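You operate a simulated robot arm through the tools that you are given. There is no shell and no other tool. Be economical: measure what you need, move in short steps, check, and stop when the job is done.

You are at the controls of a simulated two-armed robot. One attempt, no reset.

JOB
On the top of the long table, fold the blue cloth in half and then in half again.

Only the result counts: the job must be done as asked and must still hold three seconds after the hand-in. Knocking over, shifting, dropping, spilling or breaking anything else fails it. Flat cloth is picked up by pressing the open fingertips on it (5 to 10 N) and closing them slowly along it; thin cloth reads only 2 to 8 mm in the jaws.

ROBOT AND FRAMES
Two 7-joint arms with two-finger parallel grippers on one trunk, on a base that drives. Base frame: it is fixed to the floor where the robot stands at the start and does not move with it; the origin is under the middle of the robot, x ahead of it, y to its left, z up; the surface under the hand at the start is at about z = 820. Lengths are in mm, angles in degrees, forces in N, time in s.
The left shoulder is at the start at [62, 197, 1054], the right one opposite. With the tool pointing down near the work surface each hand reaches from about 320 to 720 mm from the robot's upright axis, wherever it stands, measured 20 degrees to its own side. Places, roughly: top of the long table [600, 0, 800]. Payload 1.57 kg a hand.
The tool frame of a hand sits at the grasp point between the pads (the TCP): z along the fingers, y along the line on which they close. The tips reach 30 mm beyond it. The gripper opens to 110 mm. The fingers are 24 mm wide and 12 mm thick; the gripper's body (48 by 112 mm) begins 78 mm behind the TCP.
Orientation is that of the tool frame in the base frame, as a unit quaternion [x, y, z, w]. With the fingers straight down and closing along the base's y, the tool's x points along the base's -x, its y along +y and its z along -z.

CONTROLS
- The arms move only by the tool jog_arm. It takes "left_targets", "right_targets" or both (then of equal length, played together; a hand with none holds still); each is a list of rows, each a list of 7 numbers: the shift along the base's x, y, z in mm, then the turn, a rotation vector about the base's x, y, z in degrees, then the gripper command, from -1 (shut) to 1 (fully open), values between in proportion. In form: [[tx, ty, tz, rx, ry, rz, hand], ...]. A call has 1 to 8 rows; each row shifts and turns the commanded pose from where the row before left it. Rows are played at 5 a second. More than 50 mm and 8.6 degrees between two rows, or a gripper value outside its range, and nothing of the call is played. Where a pose cannot be reached the arm comes as near as it can. A force on the tool above 40 N (or 10 N above the force at the start of the call, whichever is more), or a blocked arm, ends the call early, and 0.2 s more pass. The fingers move at their own pace (about 72 mm/s each) and stop on an object; they squeeze with about 35 N. The grip force told is the motor's: it shows also when the fingers shut on nothing. Time passes only in rows, and 0.2 s behind the last, so rows that do not move let the fingers close. It gives the time, the measured TCP pose, the force on the tool (base axes), the opening and the grip force at its end, in the units of the frame above (readings bear some noise), with the torque about the TCP (base axes, N m) and any sound that the robot's microphone picked up.
- Cameras (640 x 400 px; columns grow to the right, rows downward): "scene" is now at [86.6, 5.5, 1615.4]; the picture's right is [0.07, -1.00, -0.00], its down [-0.90, -0.06, -0.42] and it looks along [0.42, 0.03, -0.91] (base axes); focal length 257 px, centre (320, 200). "left" rides on the left gripper at [70, -16, -141] in its tool frame; the picture's right is [0.23, 0.97, 0.00], its down [-0.85, 0.20, -0.48] and it looks along [-0.47, 0.11, 0.88] (tool axes); focal length 222 px, centre (320, 200). "right" rides on the right gripper at [70, 16, -141] in its tool frame; the picture's right is [-0.23, 0.97, 0.00], its down [-0.85, -0.20, -0.48] and it looks along [-0.47, -0.11, 0.88] (tool axes); focal length 222 px, centre (320, 200).
- capture(camera): a new picture of that camera. It takes no simulated time.
- lift_body(by): slides the trunk up (or, below 0, down) by that many mm; the arms and the scene camera ride with it, the base frame stays. It gives what a move gives, with no picture.
- base_move(legs): drives the robot by 1 to 6 legs, each [ahead, left, turn to the left] in mm, mm and degrees, along the robot's own axes; the way and the turn of a leg run together, so that a leg with both is an arc; at most 1500 mm and 180 degrees a leg. The arms and the cameras ride along, it lands a little off, and it stops where it bumps. It gives what a move gives.
- pan_tilt(pan, tilt): turns the head with the scene camera to pan (to the left, within 86 degrees either way) and tilt (down, from -29 to 69), counted from straight ahead of the robot. It gives what a move gives.
- pixel_to_xyz(camera, pixels): for up to 12 pixels [column, row] of the newest picture of that camera ("zoom" is the newest enlarged one), the place [x, y, z] in the base frame of the surface seen there, good to about 2 mm, but the place of the scene camera against the robot may be out by one fixed shift of up to 12 mm in any direction. It takes no simulated time.
- enlarge(camera, box): a new picture of the part [left, top, right, bottom] of that camera's present view, enlarged. It takes no simulated time.
- hand_in(): hands the job in; it is judged then, once.

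Go step by step. Measure first, check grasps and placings, and put right what went wrong. The budget is 80 turns and 58 pictures, counting those below and the enlarged ones. Unless the task says otherwise, let go and move clear before handing in, and close with one line.

The tools are called as name(argument=value, ...) on one line, values as JSON. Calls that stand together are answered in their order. jog_arm: Moves the arms, as the interface text tells. Its arguments: {"type":"object","properties":{"left_targets":{"type":"array","items":{"type":"array","items":{"type":"number"}}},"right_targets":{"type":"array","items":{"type":"array","items":{"type":"number"}}}},"required":[]} The other tools are called the same way: lift_body (by) slides the trunk up or down; base_move (legs) drives the base; pan_tilt (pan, tilt) turns the head that bears the scene camera; capture (camera) takes a picture; pixel_to_xyz (camera, pixels) gives the place of the surface under pixels of a picture; enlarge (camera, box) takes an enlarged picture of a part of a camera's view; hand_in () hands the job in.

At the start:

```text
time_s: 0.0
left_eef_pos: [542.1, 138.7, 1038.7]
left_tool_rot: [0.0, 1.0, 0.001, -0.001]
left_force: [0.7, 0.3, 0.4]
left_wrist_torque: [0.01, 0.0, -0.02]
left_grip_width: 110.2
left_finger_force: 0.2
right_eef_pos: [382.4, -237.7, 973.6]
right_tool_rot: [0.0, 1.0, 0.0, -0.001]
right_force: [-0.5, -0.5, -0.8]
right_wrist_torque: [-0.01, 0.0, 0.01]
right_grip_width: 109.9
right_finger_force: 0.1
trunk travel left (down, up): [-650.0, 340.0]
robot x, y, heading: [0.6, -0.5, -0.3]
head pan, tilt: [4.1, 64.8]
```

scene: 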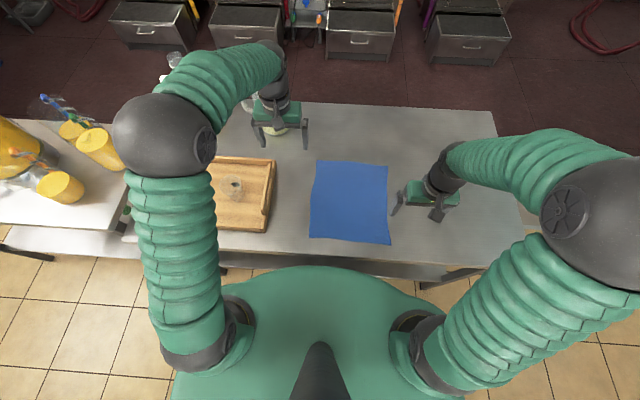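
right: 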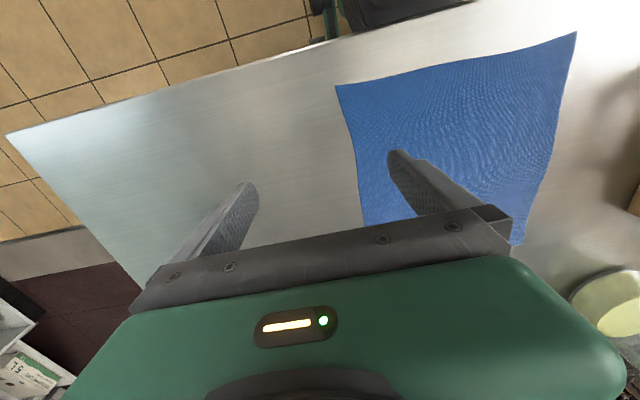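
left: 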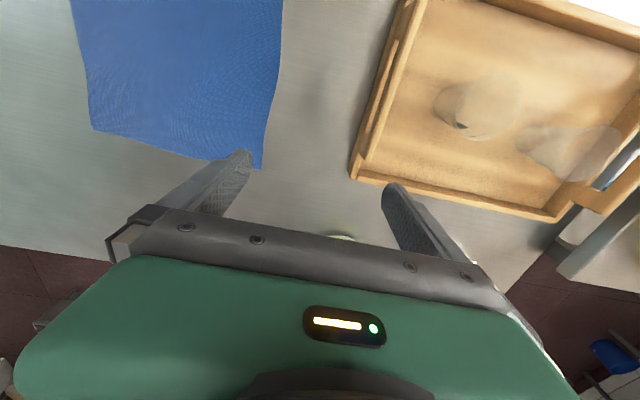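

The blue cloth lies flat with corners near scene pixels (316,160), (388,166), (390,244), (309,238). I measure them and the table around them.

pixel_to_xyz(camera="scene", pixels=[[317, 162], [387, 167], [389, 242], [311, 236], [350, 200], [290, 200], [272, 160], [268, 228], [350, 258], [420, 240], [400, 150], [278, 130]])

enlarge(camera="scene", box=[240, 90, 440, 270])

pixel_to_xyz(camera="right", pixels=[[340, 90], [572, 38], [518, 240], [362, 215]])

pixel_to_xyz(camera="left", pixels=[[95, 127], [257, 163], [281, 5], [355, 178], [180, 60]])

```text
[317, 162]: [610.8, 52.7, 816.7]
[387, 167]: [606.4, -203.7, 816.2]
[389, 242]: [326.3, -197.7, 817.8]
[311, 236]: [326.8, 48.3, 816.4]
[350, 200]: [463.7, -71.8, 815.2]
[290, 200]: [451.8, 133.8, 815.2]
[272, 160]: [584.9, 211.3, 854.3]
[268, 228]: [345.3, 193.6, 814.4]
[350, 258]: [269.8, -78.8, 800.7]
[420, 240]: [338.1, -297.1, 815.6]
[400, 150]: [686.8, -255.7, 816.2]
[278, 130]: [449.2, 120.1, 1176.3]
```

```text
2.22 times, centred on (340, 180) of scene
```

zoom: 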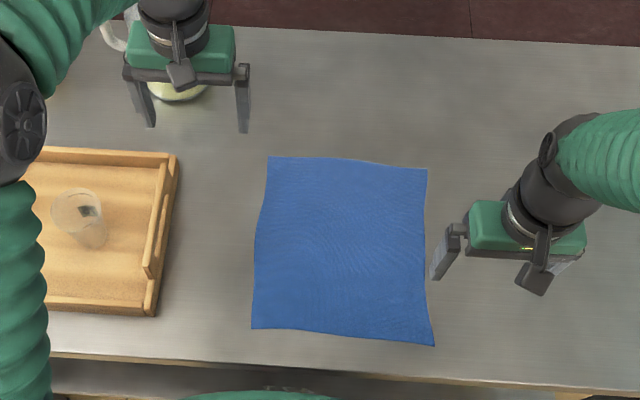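

```text
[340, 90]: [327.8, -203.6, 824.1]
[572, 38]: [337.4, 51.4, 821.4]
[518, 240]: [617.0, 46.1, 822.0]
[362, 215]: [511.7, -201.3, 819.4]
```

```text
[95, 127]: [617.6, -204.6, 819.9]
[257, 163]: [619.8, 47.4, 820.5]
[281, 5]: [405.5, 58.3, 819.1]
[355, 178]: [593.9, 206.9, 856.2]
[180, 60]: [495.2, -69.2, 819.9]
```

The wrist cameras put the cloth corners at about (337,51), (326,-205), (619,47) and (617,-205), with the surface at z≈820. I plan to pinch the midline x≈473 at both side edges, lift so the cloth hangs folded, and lay it down. First I turn both grippers so they close along x.

jog_arm(left_targets=[[-6, -9.5, -9, 0, 0, -8.2, 1], [-6, -9.5, -9, 0, 0, -8.2, 1], [-6, -9.5, -9, 0, 0, -8.2, 1], [-6, -9.5, -9, 0, 0, -8.2, 1], [-6, -9.5, -9, 0, 0, -8.2, 1], [-6, -9.5, -9, 0, 0, -8.2, 1], [-6, -9.5, -9, 0, 0, -8.2, 1], [-6, -9.5, -9, 0, 0, -8.2, 1]], right_targets=[[8.4, 4.3, -4, 0, 0, 8.2, 1], [8.4, 4.3, -4, 0, 0, 8.2, 1], [8.4, 4.3, -4, 0, 0, 8.2, 1], [8.4, 4.3, -4, 0, 0, 8.2, 1], [8.4, 4.3, -4, 0, 0, 8.2, 1], [8.4, 4.3, -4, 0, 0, 8.2, 1], [8.4, 4.3, -4, 0, 0, 8.2, 1], [8.4, 4.3, -4, 0, 0, 8.2, 1]])

```text
time_s: 1.8
left_eef_pos: [491.9, 61.2, 967.1]
left_tool_rot: [0.542, 0.84, -0.001, 0.0]
left_force: [0.1, 1.2, -1.2]
left_wrist_torque: [-0.01, 0.0, 0.0]
left_grip_width: 110.2
left_finger_force: 0.0
right_eef_pos: [447.9, -204.4, 942.8]
right_tool_rot: [-0.542, 0.84, 0.001, 0.001]
right_force: [-0.6, 0.4, -0.2]
right_wrist_torque: [0.02, -0.01, -0.02]
right_grip_width: 109.9
right_finger_force: 0.0
trunk travel left (down, up): [-650.0, 340.0]
robot x, y, heading: [-1.2, -1.2, -0.2]
head pan, tilt: [4.1, 64.8]
```

Both turn without trouble. I finish the turn and come to the midline, 80 mm above the cloth.

jog_arm(left_targets=[[-6, -8.4, -22, 0, 0, -8.2, 0], [-6, -8.4, -22, 0, 0, -8.2, -0.1], [-6, -8.4, -22, 0, 0, -8, -0.1], [0, 0, 0, 0, 0, 0, -0.1]], right_targets=[[8.7, 4.5, -14, 0, 0, 8.2, 0], [8.7, 4.5, -14, 0, 0, 8.2, -0.1], [8.7, 4.5, -14, 0, 0, 8, -0.1], [0, 0, 0, 0, 0, 0, -0.1]])

capture(camera="left")

capture(camera="right")

```text
time_s: 2.8
left_eef_pos: [474.7, 36.7, 901.9]
left_tool_rot: [0.708, 0.706, -0.001, 0.0]
left_force: [0.0, -0.5, -1.0]
left_wrist_torque: [0.01, 0.02, 0.01]
left_grip_width: 49.3
left_finger_force: 0.1
right_eef_pos: [473.6, -191.3, 900.9]
right_tool_rot: [0.707, -0.707, 0.0, -0.001]
right_force: [0.4, -0.2, -0.5]
right_wrist_torque: [-0.03, 0.0, -0.02]
right_grip_width: 49.5
right_finger_force: 0.1
trunk travel left (down, up): [-650.0, 340.0]
robot x, y, heading: [1.1, -1.9, -0.1]
head pan, tilt: [4.1, 64.8]
```

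```text
53 pictures are left
```

left: 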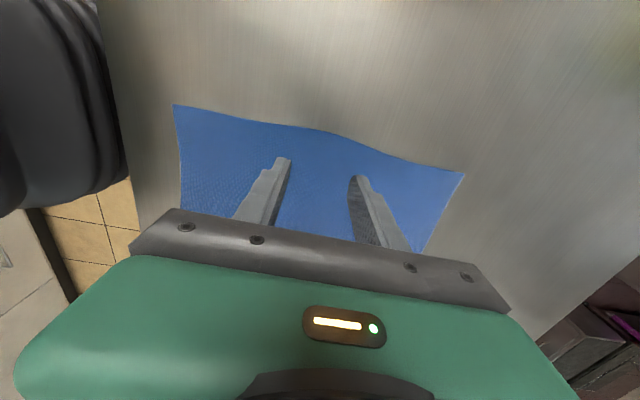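

```text
52 pictures are left
```

right: 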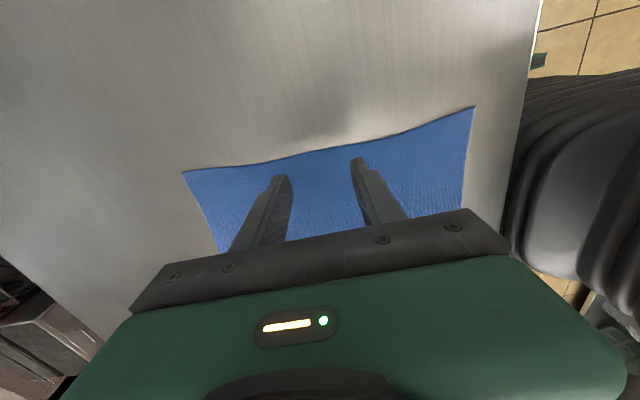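

The cloth's left edge runs from (174,106) to (463,174) in the left picture and its right edge from (184,172) to (474,108) in the right picture. I measure corners and edges precisely.

pixel_to_xyz(camera="left", pixels=[[177, 109], [459, 176], [318, 133], [318, 126], [240, 150]])

pixel_to_xyz(camera="right", pixels=[[188, 175], [471, 112], [325, 155], [325, 143], [400, 170]])

```text
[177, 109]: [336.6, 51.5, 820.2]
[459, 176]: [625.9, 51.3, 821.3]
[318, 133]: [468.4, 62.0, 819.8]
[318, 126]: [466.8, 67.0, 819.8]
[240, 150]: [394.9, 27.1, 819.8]
```

```text
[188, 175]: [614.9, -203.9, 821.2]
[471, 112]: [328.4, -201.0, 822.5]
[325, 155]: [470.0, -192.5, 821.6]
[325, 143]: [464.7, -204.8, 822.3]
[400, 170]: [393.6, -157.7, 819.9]
```

Midpoints: left edge at x≈481, y≈64; right edge at x≈472, y≈-197. I centre on them about 15 mm inside and go down until the tips press.

jog_arm(left_targets=[[6, 11, -22, 0, 0, 0, -0.1], [0, 0, -18, 0, 0, 0, -0.1], [0, 0, -5, 0, 0, 0, -0.1], [0, 0, -2, 0, 0, 0, -0.1]], right_targets=[[-1.5, 9, -21, 0, 0, 0, -0.1], [0, 0, -18, 0, 0, 0, -0.1], [0, 0, -5, 0, 0, 0, -0.1], [0, 0, -2, 0, 0, 0, -0.1]])

```text
time_s: 3.8
left_eef_pos: [482.1, 48.3, 853.5]
left_tool_rot: [0.707, 0.707, -0.001, -0.001]
left_force: [0.3, 0.2, -0.3]
left_wrist_torque: [0.01, 0.01, 0.01]
left_grip_width: 49.2
left_finger_force: 0.0
right_eef_pos: [473.5, -182.3, 853.4]
right_tool_rot: [-0.707, 0.707, 0.001, 0.001]
right_force: [0.5, -0.7, -0.8]
right_wrist_torque: [0.01, -0.03, -0.01]
right_grip_width: 49.5
right_finger_force: 0.2
trunk travel left (down, up): [-650.0, 340.0]
robot x, y, heading: [-0.4, 1.4, 0.1]
head pan, tilt: [4.1, 64.8]
```

No contact yet at z=853; I step down a little more.

jog_arm(left_targets=[[0, 0, -2, 0, 0, 0, -0.1], [0, 0, -1, 0, 0, 0, -0.1], [0, 0, 0, 0, 0, 0, -0.1]], right_targets=[[0, 0, -2, 0, 0, 0, -0.1], [0, 0, -1, 0, 0, 0, -0.1], [0, 0, 0, 0, 0, 0, -0.1]])

```text
time_s: 4.6
left_eef_pos: [480.3, 48.0, 850.2]
left_tool_rot: [0.707, 0.707, 0.0, 0.0]
left_force: [0.5, 0.4, 2.1]
left_wrist_torque: [0.01, 0.0, 0.02]
left_grip_width: 49.7
left_finger_force: 0.1
right_eef_pos: [472.2, -182.1, 852.5]
right_tool_rot: [0.707, -0.707, 0.0, -0.001]
right_force: [-0.1, -0.1, 2.0]
right_wrist_torque: [-0.02, 0.03, 0.0]
right_grip_width: 49.3
right_finger_force: 0.0
trunk travel left (down, up): [-650.0, 340.0]
robot x, y, heading: [2.2, 4.3, 0.0]
head pan, tilt: [4.1, 64.8]
```

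Contact: about 2 N each. Press another 2.5 mm.

jog_arm(left_targets=[[0, 0, -1.5, 0, 0, 0, -0.1], [0, 0, -1, 0, 0, 0, -0.1], [0, 0, 0, 0, 0, 0, -0.1]], right_targets=[[0, 0, -1.5, 0, 0, 0, -0.1], [0, 0, -1, 0, 0, 0, -0.1], [0, 0, 0, 0, 0, 0, -0.1]])

```text
time_s: 5.4
left_eef_pos: [480.5, 48.2, 850.8]
left_tool_rot: [0.708, 0.706, 0.001, 0.002]
left_force: [2.5, 0.9, 19.5]
left_wrist_torque: [0.12, 0.44, -0.04]
left_grip_width: 48.1
left_finger_force: 0.0
right_eef_pos: [470.4, -181.8, 851.6]
right_tool_rot: [0.707, -0.707, 0.0, -0.002]
right_force: [2.1, -2.3, 19.8]
right_wrist_torque: [-0.19, 0.43, 0.08]
right_grip_width: 47.9
right_finger_force: 0.0
trunk travel left (down, up): [-650.0, 340.0]
robot x, y, heading: [-2.2, 2.5, -0.0]
head pan, tilt: [4.1, 64.8]
```

20 N is too much (about 7 N/mm). I back off 1.6 mm to about 8 N and close slowly.

jog_arm(left_targets=[[0, 0, 0, 0, 0, 0, -0.1], [0, 0, 1.6, 0, 0, 0, -0.1], [0, 0, 0, 0, 0, 0, -0.25], [0, 0, 0, 0, 0, 0, -0.38], [0, 0, 0, 0, 0, 0, -0.5], [0, 0, 0, 0, 0, 0, -0.62], [0, 0, 0, 0, 0, 0, -0.75]], right_targets=[[0, 0, 0, 0, 0, 0, -0.1], [0, 0, 1.6, 0, 0, 0, -0.1], [0, 0, 0, 0, 0, 0, -0.25], [0, 0, 0, 0, 0, 0, -0.38], [0, 0, 0, 0, 0, 0, -0.5], [0, 0, 0, 0, 0, 0, -0.62], [0, 0, 0, 0, 0, 0, -0.75]])

capture(camera="left")

capture(camera="right")

```text
time_s: 7.0
left_eef_pos: [479.7, 47.1, 852.9]
left_tool_rot: [0.707, 0.707, 0.0, 0.001]
left_force: [-0.1, 0.4, 15.6]
left_wrist_torque: [0.1, 0.05, -0.03]
left_grip_width: 11.8
left_finger_force: 0.1
right_eef_pos: [471.2, -180.7, 851.8]
right_tool_rot: [-0.707, 0.707, 0.001, 0.001]
right_force: [-0.4, 0.4, 8.0]
right_wrist_torque: [-0.02, 0.0, 0.01]
right_grip_width: 12.9
right_finger_force: 0.1
trunk travel left (down, up): [-650.0, 340.0]
robot x, y, heading: [0.3, -3.1, 0.4]
head pan, tilt: [4.1, 64.8]
```

```text
51 pictures are left
```

left: 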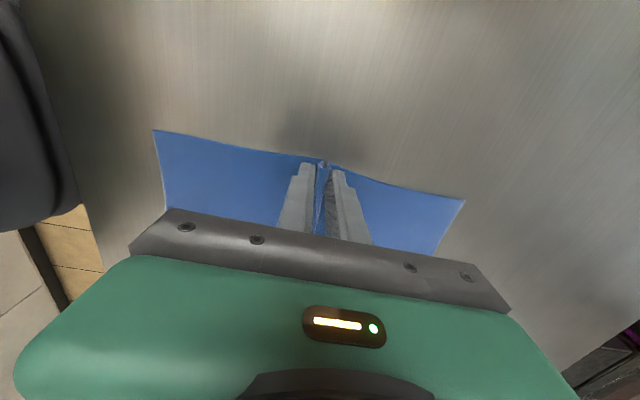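

```text
50 pictures are left
```

right: 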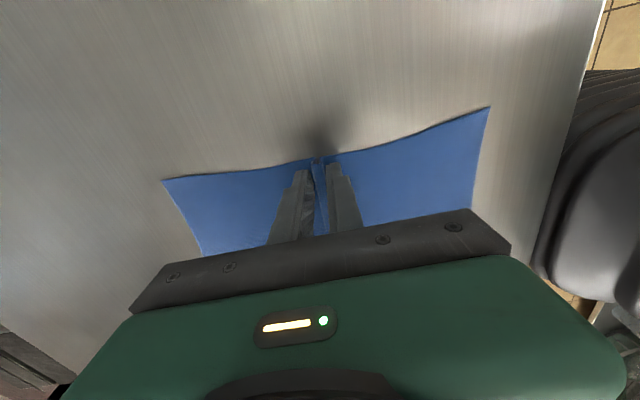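

A ridge has risen between the fingers in both hands. I shut fully, then lift 20 mm.

jog_arm(left_targets=[[0, 0, 0, 0, 0, 0, -0.88], [0, 0, 0, 0, 0, 0, -1], [0, 0, 0, 0, 0, 0, -1], [0, 0, 5, 0, 0, 0, -1], [0, 0, 15, 0, 0, 0, -1]], right_targets=[[0, 0, 0, 0, 0, 0, -0.88], [0, 0, 0, 0, 0, 0, -1], [0, 0, 0, 0, 0, 0, -1], [0, 0, 5, 0, 0, 0, -1], [0, 0, 15, 0, 0, 0, -1]])

capture(camera="scene")

```text
time_s: 8.2
left_eef_pos: [479.9, 48.5, 871.0]
left_tool_rot: [0.708, 0.706, 0.0, -0.001]
left_force: [-0.3, 0.3, 0.4]
left_wrist_torque: [-0.02, -0.01, -0.01]
left_grip_width: 6.2
left_finger_force: 26.2
right_eef_pos: [471.3, -182.7, 871.7]
right_tool_rot: [-0.707, 0.707, 0.001, 0.001]
right_force: [-0.8, 0.2, 0.5]
right_wrist_torque: [0.01, -0.01, 0.01]
right_grip_width: 6.7
right_finger_force: 26.1
trunk travel left (down, up): [-650.0, 340.0]
robot x, y, heading: [-1.0, -0.5, -0.1]
head pan, tilt: [4.1, 64.8]
```

```text
49 pictures are left
```

scene: 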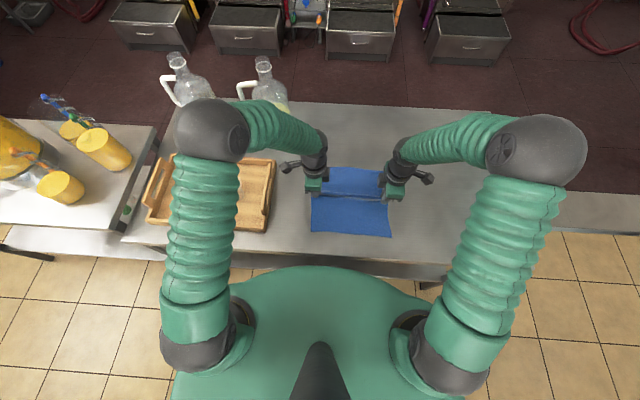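

Both hold cloth (6 mm) and the ridge spans scene pixels (320–385,192). I lift until it hangs, drawing slightly outward and levelling both hands in x.

jog_arm(left_targets=[[-1, 0.5, 20, 0, 0, 0, -1], [-1, 0.5, 20, 0, 0, 0, -1], [-1, 0.5, 20, 0, 0, 0, -1], [-1, 0.5, 20, 0, 0, 0, -1], [-1, 0, 20, 0, 0, 0, -1], [0, 0, 20, 0, 0, 0, -1]], right_targets=[[1, -0.5, 20, 0, 0, 0, -1], [1, -0.5, 20, 0, 0, 0, -1], [1, -0.5, 20, 0, 0, 0, -1], [0, -0.5, 20, 0, 0, 0, -1], [0, 0, 20, 0, 0, 0, -1], [0, 0, 20, 0, 0, 0, -1]])

capture(camera="scene")

capture(camera="left")

```text
time_s: 9.6
left_eef_pos: [475.7, 49.4, 990.5]
left_tool_rot: [0.707, 0.707, 0.0, 0.001]
left_force: [0.2, -0.8, -0.3]
left_wrist_torque: [-0.02, 0.0, 0.0]
left_grip_width: 6.6
left_finger_force: 26.4
right_eef_pos: [474.2, -184.4, 989.9]
right_tool_rot: [-0.707, 0.707, 0.0, 0.001]
right_force: [1.6, 1.2, 0.1]
right_wrist_torque: [0.0, 0.0, -0.04]
right_grip_width: 6.4
right_finger_force: 26.2
trunk travel left (down, up): [-650.0, 340.0]
robot x, y, heading: [0.9, -2.1, 0.2]
head pan, tilt: [4.1, 64.8]
```

```text
48 pictures are left
```

scene: 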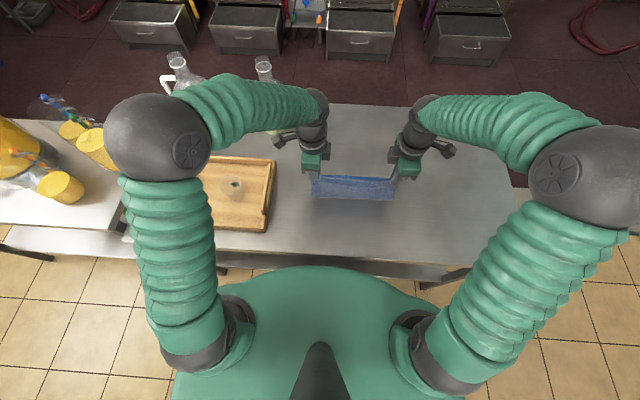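

```text
47 pictures are left
```

left: 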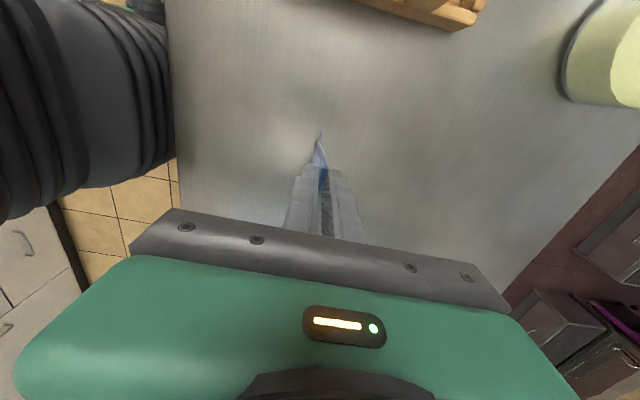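

It hangs cleanly as a doubled strip. I shift 60 mm toward the robot, let it settle, and bring the lower edges to the table.

jog_arm(left_targets=[[-15, 0, 0, 0, 0, 0, -1], [-15, 0, 0, 0, 0, 0, -1], [-15, 0, 0, 0, 0, 0, -1], [-15, 0, 0, 0, 0, 0, -1], [0, 0, -5, 0, 0, 0, -1], [0, 0, -5, 0, 0, 0, -1], [0, 0, -5, 0, 0, 0, -1], [0, 0, 0, 0, 0, 0, -1]], right_targets=[[-15, 0, 0, 0, 0, 0, -1], [-15, 0, 0, 0, 0, 0, -1], [-15, 0, 0, 0, 0, 0, -1], [-15, 0, 0, 0, 0, 0, -1], [0, 0, -5, 0, 0, 0, -1], [0, 0, -5, 0, 0, 0, -1], [0, 0, -5, 0, 0, 0, -1], [0, 0, 0, 0, 0, 0, -1]])

jog_arm(left_targets=[[15, 0, -5, 0, 0, 0, -1], [20, 0, -8, 0, 0, 0, -1], [20, 0, -12, 0, 0, 0, -1], [17, 0, -15, 0, 0, 0, -1], [15, 0, -16, 0, 0, 0, -1], [13, 0, -18, 0, 0, 0, -1], [10, 0, -18, 0, 0, 0, -1], [8, 0, -12, 0, 0, 0, -1]], right_targets=[[15, 0, -5, 0, 0, 0, -1], [20, 0, -8, 0, 0, 0, -1], [20, 0, -12, 0, 0, 0, -1], [17, 0, -15, 0, 0, 0, -1], [15, 0, -16, 0, 0, 0, -1], [13, 0, -18, 0, 0, 0, -1], [10, 0, -18, 0, 0, 0, -1], [8, 0, -12, 0, 0, 0, -1]])

capture(camera="scene")

```text
time_s: 11.4
left_eef_pos: [415.5, 50.3, 974.9]
left_tool_rot: [0.708, 0.707, 0.0, -0.001]
left_force: [-0.4, 0.4, -0.7]
left_wrist_torque: [0.05, -0.03, 0.01]
left_grip_width: 6.3
left_finger_force: 26.0
right_eef_pos: [415.2, -184.3, 975.9]
right_tool_rot: [-0.707, 0.707, 0.001, 0.001]
right_force: [0.1, 0.8, 0.0]
right_wrist_torque: [0.04, 0.02, 0.03]
right_grip_width: 6.7
right_finger_force: 26.5
trunk travel left (down, up): [-650.0, 340.0]
robot x, y, heading: [-1.7, 2.8, 0.1]
head pan, tilt: [4.1, 64.8]
```

```text
time_s: 13.2
left_eef_pos: [534.0, 50.1, 870.7]
left_tool_rot: [0.707, 0.708, 0.0, -0.001]
left_force: [0.5, -2.2, -0.4]
left_wrist_torque: [-0.03, 0.05, 0.04]
left_grip_width: 6.5
left_finger_force: 26.1
right_eef_pos: [534.1, -184.5, 870.2]
right_tool_rot: [-0.707, 0.707, 0.001, 0.0]
right_force: [-0.4, 1.0, 0.3]
right_wrist_torque: [0.04, 0.03, -0.03]
right_grip_width: 6.7
right_finger_force: 26.5
trunk travel left (down, up): [-650.0, 340.0]
robot x, y, heading: [0.5, -0.5, -0.1]
head pan, tilt: [4.1, 64.8]
```

```text
46 pictures are left
```

scene: 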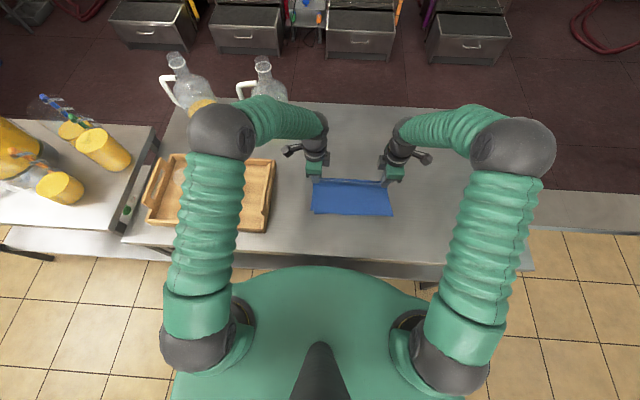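

Laid on its side nicely, open edge trailing. I lower the rest and drag a little to straighten.

jog_arm(left_targets=[[6, 0, -7, 0, 0, 0, -1], [6, 0, -6, 0, 0, 0, -1], [5, 0, -2, 0, 0, 0, -1], [5, 0, 0, 0, 0, 0, -1], [4, 0, 0, 0, 0, 0, -1], [0, 0, 0, 0, 0, 0, -1]], right_targets=[[6, 0, -7, 0, 0, 0, -1], [6, 0, -6, 0, 0, 0, -1], [5, 0, -2, 0, 0, 0, -1], [5, 0, 0, 0, 0, 0, -1], [4, 0, 0, 0, 0, 0, -1], [0, 0, 0, 0, 0, 0, -1]])

enlarge(camera="scene", box=[280, 130, 440, 240])

```text
time_s: 14.6
left_eef_pos: [560.0, 50.9, 855.7]
left_tool_rot: [0.707, 0.707, 0.0, -0.001]
left_force: [-0.2, -1.0, 0.0]
left_wrist_torque: [0.01, -0.01, 0.04]
left_grip_width: 6.2
left_finger_force: 26.0
right_eef_pos: [560.3, -184.4, 856.7]
right_tool_rot: [-0.707, 0.707, 0.001, 0.001]
right_force: [0.3, 1.4, 0.7]
right_wrist_torque: [0.01, 0.03, 0.0]
right_grip_width: 6.5
right_finger_force: 26.4
trunk travel left (down, up): [-650.0, 340.0]
robot x, y, heading: [-0.8, -2.8, -0.0]
head pan, tilt: [4.1, 64.8]
```

```text
3.64 times, centred on (360, 185) of scene
```

zoom: 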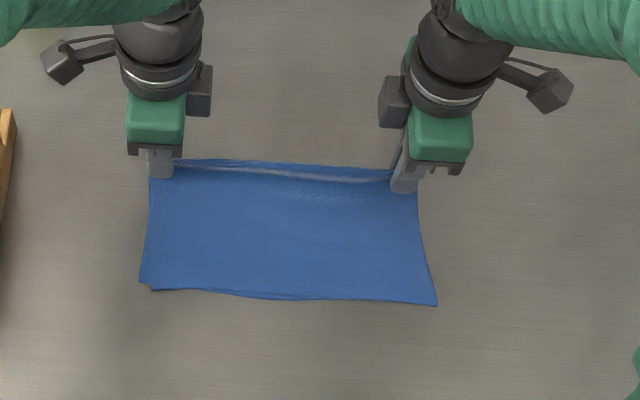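

The half fold is neat (edges at zoom rows 160–300). I open a little and rise.

jog_arm(left_targets=[[0, 0, 0, 0, 0, 0, -0.75], [0, 0, 0, 0, 0, 0, -0.55], [0, 0, 0, 0, 0, 0, -0.55], [0, 0, 15, 0, 0, 0, -0.55], [0, 0, 25, 0, 0, 0, -0.5], [0, 0, 35, 0, 0, 0, -0.1], [0, 15, 30, 0, 0, 0, -0.1], [0, 20, 30, 0, 0, 0, -0.1]], right_targets=[[0, 0, 0, 0, 0, 0, -0.75], [0, 0, 0, 0, 0, 0, -0.55], [0, 0, 0, 0, 0, 0, -0.55], [0, 0, 15, 0, 0, 0, -0.55], [0, 0, 25, 0, 0, 0, -0.5], [0, 0, 35, 0, 0, 0, -0.1], [0, -15, 30, 0, 0, 0, -0.1], [0, -20, 30, 0, 0, 0, -0.1]])

enlarge(camera="scene", box=[280, 130, 440, 240])

pixel_to_xyz(camera="zoom", pixels=[[150, 172], [415, 190], [143, 278], [430, 298], [155, 288], [280, 168], [280, 230], [280, 290]])

```text
time_s: 16.4
left_eef_pos: [559.2, 84.3, 991.8]
left_tool_rot: [0.707, 0.707, 0.0, 0.001]
left_force: [0.0, -0.2, -0.6]
left_wrist_torque: [-0.01, -0.01, -0.01]
left_grip_width: 49.5
left_finger_force: 0.0
right_eef_pos: [558.3, -219.1, 993.2]
right_tool_rot: [-0.707, 0.707, 0.0, 0.001]
right_force: [-0.3, -0.5, 0.6]
right_wrist_torque: [-0.01, -0.01, -0.01]
right_grip_width: 49.2
right_finger_force: 0.0
trunk travel left (down, up): [-650.0, 340.0]
robot x, y, heading: [-1.1, -2.5, -0.0]
head pan, tilt: [4.1, 64.8]
```

```text
3.64 times, centred on (360, 185) of scene
```

zoom: 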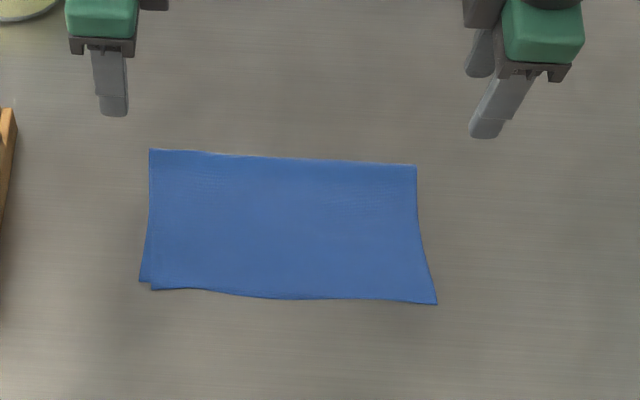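

```text
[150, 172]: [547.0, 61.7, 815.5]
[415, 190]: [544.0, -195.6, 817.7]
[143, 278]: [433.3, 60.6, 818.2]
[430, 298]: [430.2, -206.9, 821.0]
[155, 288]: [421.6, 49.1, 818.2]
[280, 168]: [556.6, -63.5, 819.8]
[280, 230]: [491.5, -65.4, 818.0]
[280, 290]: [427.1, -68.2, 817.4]
```

The half fold lies flat: crease at x≈576, open edge at x≈432, y from about 58 to -202. For the second fold I need both hands on the line y≈-70 closing along y, cameras outward; I test turning the left by a further -90° up high while the right turns back.

jog_arm(left_targets=[[0, 0, 5, 0, 0, -8.2, -0.1], [0, 0, 5, 0, 0, -8.2, -0.1], [0, 0, 0, 0, 0, -8.2, -0.1], [0, 0, 0, 0, 0, -8.2, -0.1], [0, 0, 0, 0, 0, -8.2, -0.1], [0, 0, 0, 0, 0, -8.2, -0.1], [0, 0, 0, 0, 0, -8.2, -0.1], [0, 0, 0, 0, 0, -8.2, -0.1]], right_targets=[[-14, 0, 0, 0, 0, -8.2, -0.1], [-14, 0, 0, 0, 0, -8.2, -0.1], [-14, 0, 0, 0, 0, -8.2, -0.1], [-14, 0, 0, 0, 0, -8.2, -0.1], [-14, 0, 0, 0, 0, -8.2, -0.1], [-14, 0, 0, 0, 0, -8.2, -0.1], [-14, 0, 0, 0, 0, -8.2, -0.1], [-10, 0, 0, 0, 0, -8.2, -0.1]])

jog_arm(left_targets=[[0, 0, 0, 0, 0, -8.2, -0.1], [0, 0, 0, 0, 0, -8.2, -0.1], [0, 0, 0, 0, 0, -8, -0.1], [0, 0, 0, 0, 0, 0, -0.1]], right_targets=[[0, 0, 0, 0, 0, -8.2, -0.1], [0, 0, 0, 0, 0, -8.2, -0.1], [0, 0, 0, 0, 0, -8, -0.1], [0, 0, 0, 0, 0, 0, -0.1]])

```text
time_s: 18.2
left_eef_pos: [559.4, 84.7, 1001.0]
left_tool_rot: [0.978, 0.211, 0.0, 0.0]
left_force: [1.6, -0.9, -0.2]
left_wrist_torque: [0.01, 0.01, 0.0]
left_grip_width: 49.4
left_finger_force: 0.1
right_eef_pos: [451.0, -218.1, 992.2]
right_tool_rot: [-0.21, 0.978, 0.0, 0.001]
right_force: [0.4, 0.1, 0.7]
right_wrist_torque: [-0.01, 0.02, 0.0]
right_grip_width: 49.4
right_finger_force: 0.1
trunk travel left (down, up): [-650.0, 340.0]
robot x, y, heading: [0.8, -1.2, 0.0]
head pan, tilt: [4.1, 64.8]
```

```text
time_s: 19.2
left_eef_pos: [559.8, 85.3, 1001.6]
left_tool_rot: [1.0, 0.0, -0.001, 0.001]
left_force: [0.1, 0.6, -0.1]
left_wrist_torque: [0.04, 0.01, 0.04]
left_grip_width: 49.6
left_finger_force: 0.0
right_eef_pos: [450.9, -220.3, 992.6]
right_tool_rot: [0.0, 1.0, 0.0, 0.0]
right_force: [-0.3, 0.6, -0.1]
right_wrist_torque: [-0.01, -0.04, 0.0]
right_grip_width: 49.5
right_finger_force: 0.1
trunk travel left (down, up): [-650.0, 340.0]
robot x, y, heading: [0.1, -0.4, -0.1]
head pan, tilt: [4.1, 64.8]
```

The left can do it. I bring both hands above the centre line, watching for contact.

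jog_arm(left_targets=[[0, -26, -5, 0, 0, 0, -0.1], [0, -26, -5, 0, 0, 0, -0.1], [0, -26, -5, 0, 0, 0, -0.1], [0, -26, -5, 0, 0, 0, -0.1], [0, -26, -5, 0, 0, 0, -0.1], [0, -26, -5, 0, 0, 0, -0.1], [0, 0, -20, 0, 0, 0, -0.1], [0, 0, -20, 0, 0, 0, -0.1]], right_targets=[[0, 0, 0, 0, 0, 0, -0.1], [0, 0, 0, 0, 0, 0, -0.1], [0, 0, 0, 0, 0, 0, -0.1], [0, 0, 0, 0, 0, 0, -0.1], [0, 0, 0, 0, 0, 0, -0.1], [0, 0, 0, 0, 0, 0, -0.1], [0, 20, -10, 0, 0, 0, -0.1], [0, 20, -10, 0, 0, 0, -0.1]])

jog_arm(right_targets=[[0, 20, -10, 0, 0, 0, -0.1], [0, 20, -10, 0, 0, 0, -0.1], [0, 20, -10, 0, 0, 0, -0.1], [0, 20, -10, 0, 0, 0, -0.1], [0, 20, -10, 0, 0, 0, -0.1], [0, 10, 0, 0, 0, 0, -0.1]])

capture(camera="scene")

capture(camera="left")

capture(camera="right")

```text
time_s: 21.0
left_eef_pos: [560.3, -69.8, 930.3]
left_tool_rot: [1.0, 0.0, -0.001, 0.0]
left_force: [1.0, 0.6, 0.2]
left_wrist_torque: [-0.05, 0.02, -0.02]
left_grip_width: 49.4
left_finger_force: 0.0
right_eef_pos: [451.9, -178.8, 971.6]
right_tool_rot: [0.0, 1.0, 0.0, 0.0]
right_force: [0.0, 0.8, 0.2]
right_wrist_torque: [0.0, -0.02, 0.0]
right_grip_width: 49.4
right_finger_force: 0.0
trunk travel left (down, up): [-650.0, 340.0]
robot x, y, heading: [2.5, 3.4, -0.3]
head pan, tilt: [4.1, 64.8]
```

```text
time_s: 22.4
left_eef_pos: [559.6, -71.9, 930.2]
left_tool_rot: [1.0, -0.001, -0.001, 0.0]
left_force: [0.1, 0.4, 0.3]
left_wrist_torque: [0.03, 0.0, -0.01]
left_grip_width: 49.5
left_finger_force: 0.0
right_eef_pos: [451.1, -68.0, 921.3]
right_tool_rot: [0.0, 1.0, 0.0, 0.0]
right_force: [0.1, 0.3, -0.2]
right_wrist_torque: [0.01, -0.01, 0.0]
right_grip_width: 49.4
right_finger_force: 0.1
trunk travel left (down, up): [-650.0, 340.0]
robot x, y, heading: [1.0, 0.0, 0.0]
head pan, tilt: [4.1, 64.8]
```

```text
43 pictures are left
```

scene: 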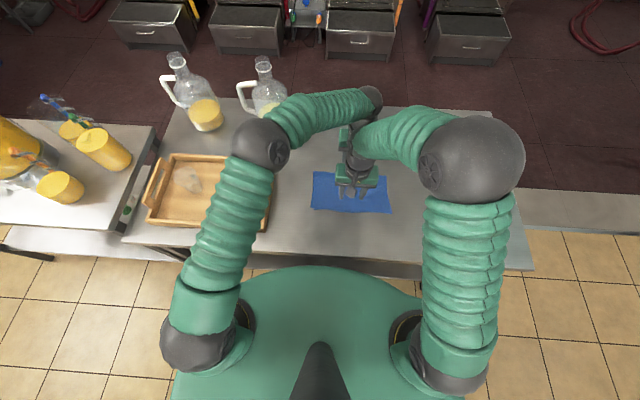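

```text
42 pictures are left
```

left: 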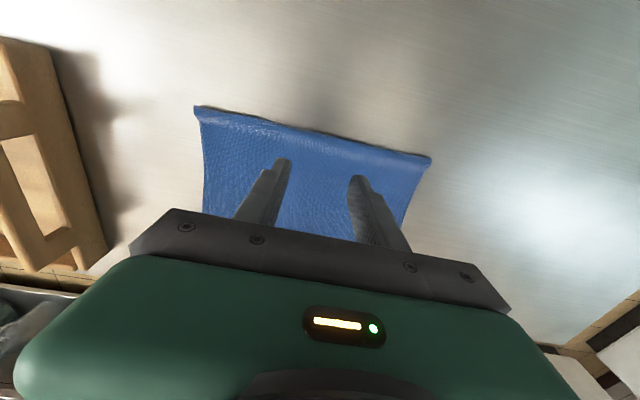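

```text
41 pictures are left
```

right: 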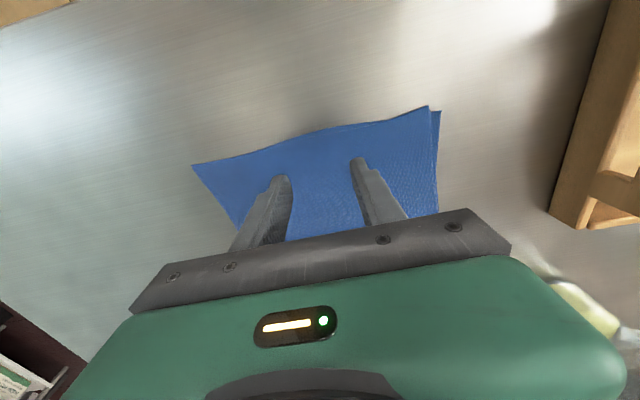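

The crease shows at (196,110)–(430,160) in the left picture; the open edges at (195,165)–(432,108) in the right. I measure them.

pixel_to_xyz(camera="left", pixels=[[198, 112], [428, 163], [315, 134], [315, 140], [320, 180]])

pixel_to_xyz(camera="right", pixels=[[197, 167], [426, 110], [437, 114], [320, 136], [320, 146], [320, 190]])

```text
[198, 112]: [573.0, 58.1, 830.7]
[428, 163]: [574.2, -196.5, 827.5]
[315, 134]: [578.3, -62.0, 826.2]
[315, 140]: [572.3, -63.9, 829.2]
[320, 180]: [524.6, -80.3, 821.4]
```

```text
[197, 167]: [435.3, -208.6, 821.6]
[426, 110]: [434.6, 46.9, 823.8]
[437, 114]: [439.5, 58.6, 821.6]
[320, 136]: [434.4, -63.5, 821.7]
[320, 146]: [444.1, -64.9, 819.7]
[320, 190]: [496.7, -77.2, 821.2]
```

Centre line: y≈-69 at the crease, ≈-76 at the open edge. I go down at (560,-69) with the left and (450,-76) with the right.

jog_arm(left_targets=[[0, 2, -25, 0, 0, 0, -0.1], [0, 0, -25, 0, 0, 0, -0.1], [0, 0, -18, 0, 0, 0, -0.1], [0, 0, -6, 0, 0, 0, -0.1], [0, 0, -2, 0, 0, 0, -0.1], [0, 0, 0, 0, 0, 0, -0.1]], right_targets=[[-1, -8, -24, 0, 0, 0, -0.1], [0, 0, -20, 0, 0, 0, -0.1], [0, 0, -16, 0, 0, 0, -0.1], [0, 0, -6, 0, 0, 0, -0.1], [0, 0, -2, 0, 0, 0, -0.1], [0, 0, 0, 0, 0, 0, -0.1]])

```text
time_s: 23.8
left_eef_pos: [560.4, -69.3, 854.7]
left_tool_rot: [1.0, 0.0, -0.001, 0.0]
left_force: [-0.5, 0.1, 0.4]
left_wrist_torque: [-0.04, -0.02, 0.02]
left_grip_width: 49.6
left_finger_force: 0.0
right_eef_pos: [450.8, -76.4, 853.8]
right_tool_rot: [0.0, 1.0, 0.0, 0.0]
right_force: [0.2, -0.4, 0.3]
right_wrist_torque: [0.02, 0.0, -0.01]
right_grip_width: 49.6
right_finger_force: 0.0
trunk travel left (down, up): [-650.0, 340.0]
robot x, y, heading: [-0.7, -0.3, 0.2]
head pan, tilt: [4.1, 64.8]
```

jog_arm(left_targets=[[0, 0, -2, 0, 0, 0, -0.1], [0, 0, -1.5, 0, 0, 0, -0.1], [0, 0, 0, 0, 0, 0, -0.1]], right_targets=[[0, 0, -2, 0, 0, 0, -0.1], [0, 0, -0.5, 0, 0, 0, -0.1], [0, 0, 0, 0, 0, 0, -0.1]])

```text
time_s: 24.6
left_eef_pos: [559.3, -68.0, 852.2]
left_tool_rot: [1.0, 0.0, -0.001, -0.001]
left_force: [0.0, -0.6, 0.2]
left_wrist_torque: [-0.02, 0.01, 0.01]
left_grip_width: 49.5
left_finger_force: 0.0
right_eef_pos: [450.3, -76.5, 851.0]
right_tool_rot: [0.0, 1.0, 0.001, 0.001]
right_force: [0.1, -0.7, 9.1]
right_wrist_torque: [0.0, 0.07, 0.02]
right_grip_width: 49.7
right_finger_force: 0.1
trunk travel left (down, up): [-650.0, 340.0]
robot x, y, heading: [3.4, 0.3, 0.1]
head pan, tilt: [4.1, 64.8]
```

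The right presses with 9 N; the left is not yet in contact. I lower the left alone.

jog_arm(left_targets=[[0, 0, -1, 0, 0, 0, -0.1], [0, 0, -0.7, 0, 0, 0, -0.1], [0, 0, 0, 0, 0, 0, -0.1]])

```text
time_s: 25.4
left_eef_pos: [560.3, -68.3, 851.0]
left_tool_rot: [1.0, -0.001, 0.0, 0.001]
left_force: [-0.4, 1.7, 9.5]
left_wrist_torque: [0.08, 0.0, -0.01]
left_grip_width: 49.3
left_finger_force: 0.0
right_eef_pos: [449.6, -76.7, 853.0]
right_tool_rot: [0.0, 1.0, 0.0, 0.001]
right_force: [2.5, 0.3, 5.2]
right_wrist_torque: [0.03, -0.02, 0.04]
right_grip_width: 49.4
right_finger_force: 0.1
trunk travel left (down, up): [-650.0, 340.0]
robot x, y, heading: [1.5, 0.2, -0.0]
head pan, tilt: [4.1, 64.8]
```

Both press at 5–10 N. I close slowly, the right a touch lower.

jog_arm(left_targets=[[0, 0, 0, 0, 0, 0, -0.2], [0, 0, 0, 0, 0, 0, -0.3], [0, 0, 0, 0, 0, 0, -0.4], [0, 0, 0, 0, 0, 0, -0.5], [0, 0, 0, 0, 0, 0, -0.6], [0, 0, 0, 0, 0, 0, -0.7]], right_targets=[[0, 0, -0.4, 0, 0, 0, -0.2], [0, 0, 0, 0, 0, 0, -0.3], [0, 0, 0, 0, 0, 0, -0.4], [0, 0, 0, 0, 0, 0, -0.5], [0, 0, 0, 0, 0, 0, -0.6], [0, 0, 0, 0, 0, 0, -0.7]])

enlarge(camera="left", box=[180, 80, 460, 255])

enlarge(camera="right", box=[180, 80, 460, 255])

```text
time_s: 26.8
left_eef_pos: [558.6, -68.7, 851.6]
left_tool_rot: [1.0, 0.0, 0.0, -0.001]
left_force: [0.3, -0.5, 12.8]
left_wrist_torque: [0.02, 0.02, -0.01]
left_grip_width: 16.7
left_finger_force: 0.0
right_eef_pos: [449.3, -76.1, 852.8]
right_tool_rot: [0.0, 1.0, 0.0, 0.0]
right_force: [0.7, -0.2, 9.4]
right_wrist_torque: [0.01, 0.07, 0.0]
right_grip_width: 16.6
right_finger_force: 0.1
trunk travel left (down, up): [-650.0, 340.0]
robot x, y, heading: [0.6, -2.9, 0.1]
head pan, tilt: [4.1, 64.8]
```

```text
2.29 times, centred on (320, 168) of left
```

zoom: 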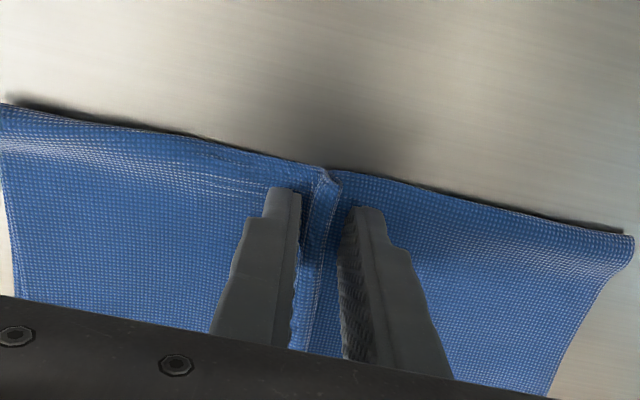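

```text
2.29 times, centred on (320, 168) of right
```

zoom: 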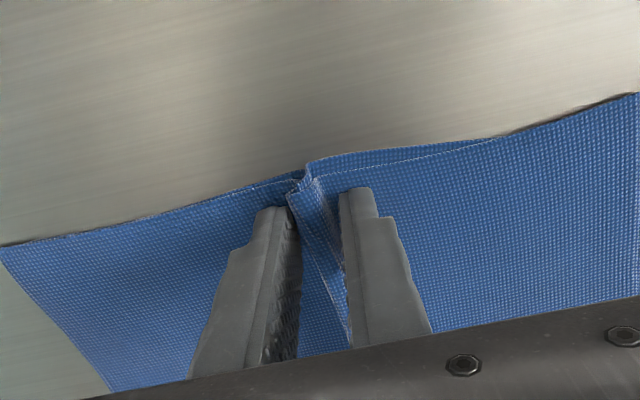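

The ridge at the open edge (zoom (300,185)) shows both layers rising. I shut and lift 15 mm.

jog_arm(left_targets=[[0, 0, 0, 0, 0, 0, -0.8], [0, 0, 0, 0, 0, 0, -0.9], [0, 0, 0, 0, 0, 0, -1], [0, 0, 0, 0, 0, 0, -1], [0, 0, 5, 0, 0, 0, -1], [0, 0, 10, 0, 0, 0, -1]], right_targets=[[0, 0, 0, 0, 0, 0, -0.8], [0, 0, 0, 0, 0, 0, -0.9], [0, 0, 0, 0, 0, 0, -1], [0, 0, 0, 0, 0, 0, -1], [0, 0, 5, 0, 0, 0, -1], [0, 0, 10, 0, 0, 0, -1]])

enlarge(camera="left", box=[180, 80, 460, 255])

enlarge(camera="right", box=[180, 80, 460, 255])

```text
time_s: 28.2
left_eef_pos: [559.7, -69.3, 865.6]
left_tool_rot: [1.0, -0.001, -0.001, -0.001]
left_force: [-1.8, 0.5, -0.4]
left_wrist_torque: [-0.04, -0.02, 0.0]
left_grip_width: 2.6
left_finger_force: 23.6
right_eef_pos: [450.3, -76.2, 867.1]
right_tool_rot: [-0.001, 1.0, 0.0, 0.001]
right_force: [2.0, -0.2, -0.2]
right_wrist_torque: [0.03, -0.03, 0.03]
right_grip_width: 6.0
right_finger_force: 25.8
trunk travel left (down, up): [-650.0, 340.0]
robot x, y, heading: [3.0, -2.2, -0.3]
head pan, tilt: [4.1, 64.8]
```

```text
2.29 times, centred on (320, 168) of left
```

zoom: 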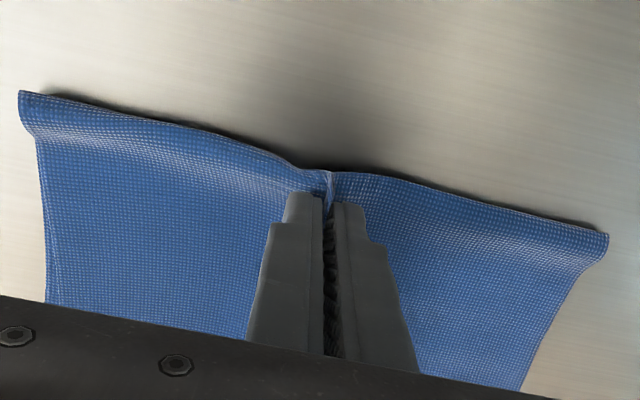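

```text
2.29 times, centred on (320, 168) of right
```

zoom: 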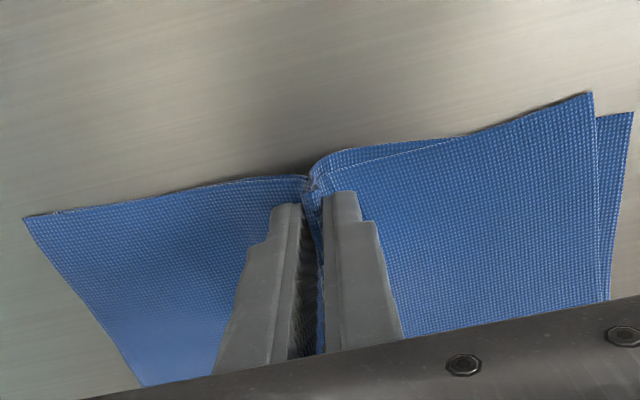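

Grips read 2.6 mm (left) and 6 mm (right). I lift 40 mm more and look whether both layers come up.

jog_arm(left_targets=[[0, 0, 10, 0, 0, 0, -1], [0, 0, 15, 0, 0, 0, -1], [0, 0, 15, 0, 0, 0, -1], [0, 0, 0, 0, 0, 0, -1]], right_targets=[[0, 0, 10, 0, 0, 0, -1], [0, 0, 15, 0, 0, 0, -1], [0, 0, 15, 0, 0, 0, -1], [0, 0, 0, 0, 0, 0, -1]])

enlarge(camera="left", box=[180, 80, 460, 255])

enlarge(camera="right", box=[180, 80, 460, 255])

enlarge(camera="scene", box=[280, 130, 440, 240])

```text
time_s: 29.2
left_eef_pos: [560.6, -69.8, 904.7]
left_tool_rot: [1.0, 0.0, -0.002, 0.0]
left_force: [-1.8, 0.1, -0.3]
left_wrist_torque: [0.02, 0.0, 0.01]
left_grip_width: 2.4
left_finger_force: 24.3
right_eef_pos: [450.8, -77.0, 905.0]
right_tool_rot: [-0.001, 1.0, 0.0, 0.0]
right_force: [1.3, -0.2, 0.1]
right_wrist_torque: [0.0, 0.01, 0.0]
right_grip_width: 6.1
right_finger_force: 25.8
trunk travel left (down, up): [-650.0, 340.0]
robot x, y, heading: [0.8, 3.3, 0.2]
head pan, tilt: [4.1, 64.8]
```

```text
2.29 times, centred on (320, 168) of left
```

zoom: 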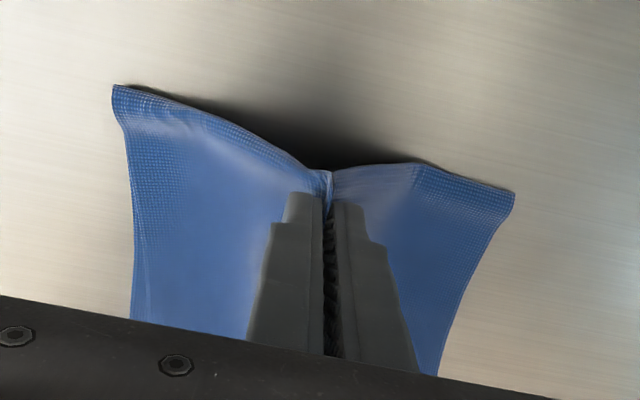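

```text
2.29 times, centred on (320, 168) of right
```

zoom: 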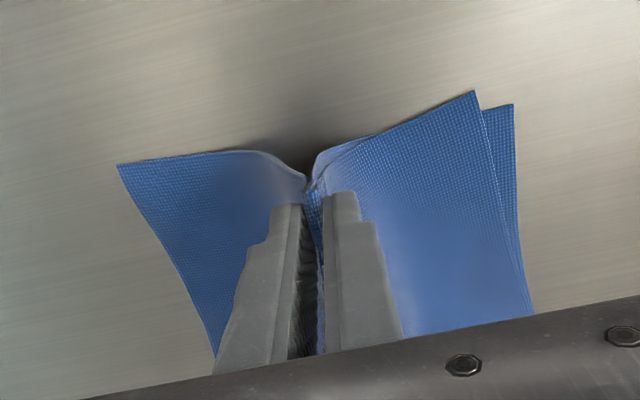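

```text
3.64 times, centred on (360, 185) of scene
```

zoom: 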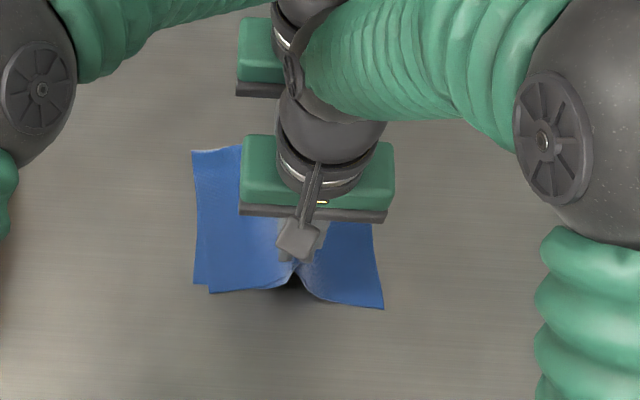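

Both layers rise together and the sides draw in evenly. I lift until the lower edges just clear.

jog_arm(left_targets=[[0, 0, 14, 0, 0, 0, -1], [0, 0, 14, 0, 0, 0, -1], [0, 0, 14, 0, 0, 0, -1], [0, 0, 14, 0, 0, 0, -1], [0, 0, 14, 0, 0, 0, -1], [0, 0, 0, 0, 0, 0, -1], [0, 0, 0, 0, 0, 0, -1]], right_targets=[[0, 0, 14, 0, 0, 0, -1], [0, 0, 14, 0, 0, 0, -1], [0, 0, 14, 0, 0, 0, -1], [0, 0, 14, 0, 0, 0, -1], [0, 0, 14, 0, 0, 0, -1], [0, 0, 0, 0, 0, 0, -1], [0, 0, 0, 0, 0, 0, -1]])

capture(camera="right")

capture(camera="left")

enlarge(camera="scene", box=[280, 130, 440, 240])

```text
time_s: 30.8
left_eef_pos: [560.0, -68.9, 974.6]
left_tool_rot: [1.0, 0.0, -0.001, 0.0]
left_force: [-2.0, 0.0, 0.2]
left_wrist_torque: [-0.03, 0.1, -0.01]
left_grip_width: 2.5
left_finger_force: 24.2
right_eef_pos: [450.7, -77.5, 976.4]
right_tool_rot: [0.0, 1.0, 0.0, 0.0]
right_force: [1.9, 0.6, 0.2]
right_wrist_torque: [0.01, -0.05, 0.05]
right_grip_width: 5.6
right_finger_force: 25.8
trunk travel left (down, up): [-650.0, 340.0]
robot x, y, heading: [2.3, -0.3, -0.1]
head pan, tilt: [4.1, 64.8]
```

```text
33 pictures are left
```

right: 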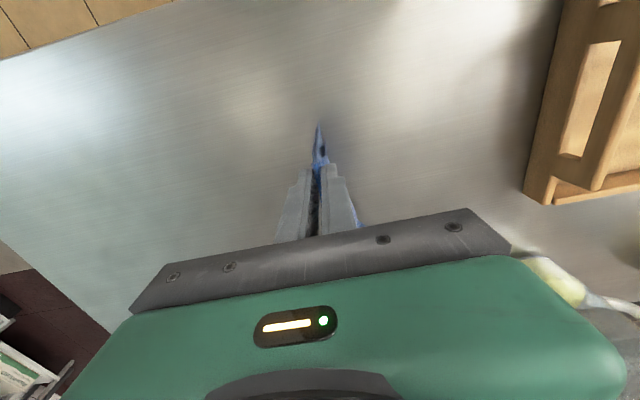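

```text
32 pictures are left
```

left: 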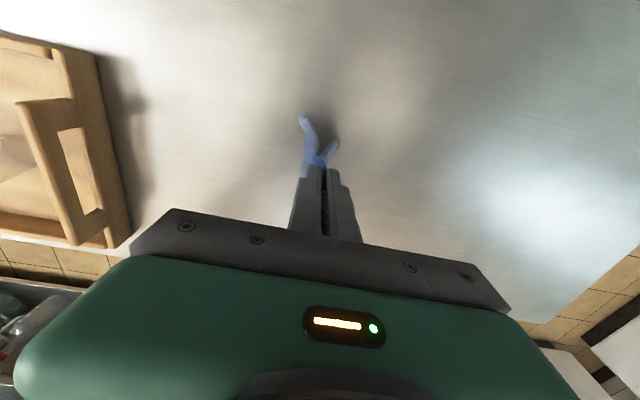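

```text
3.64 times, centred on (360, 185) of scene
```

zoom: 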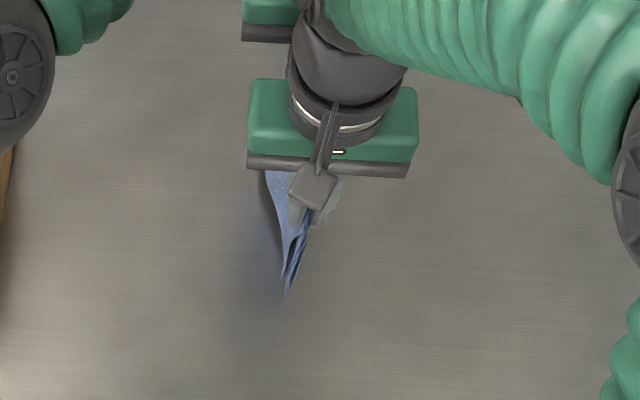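

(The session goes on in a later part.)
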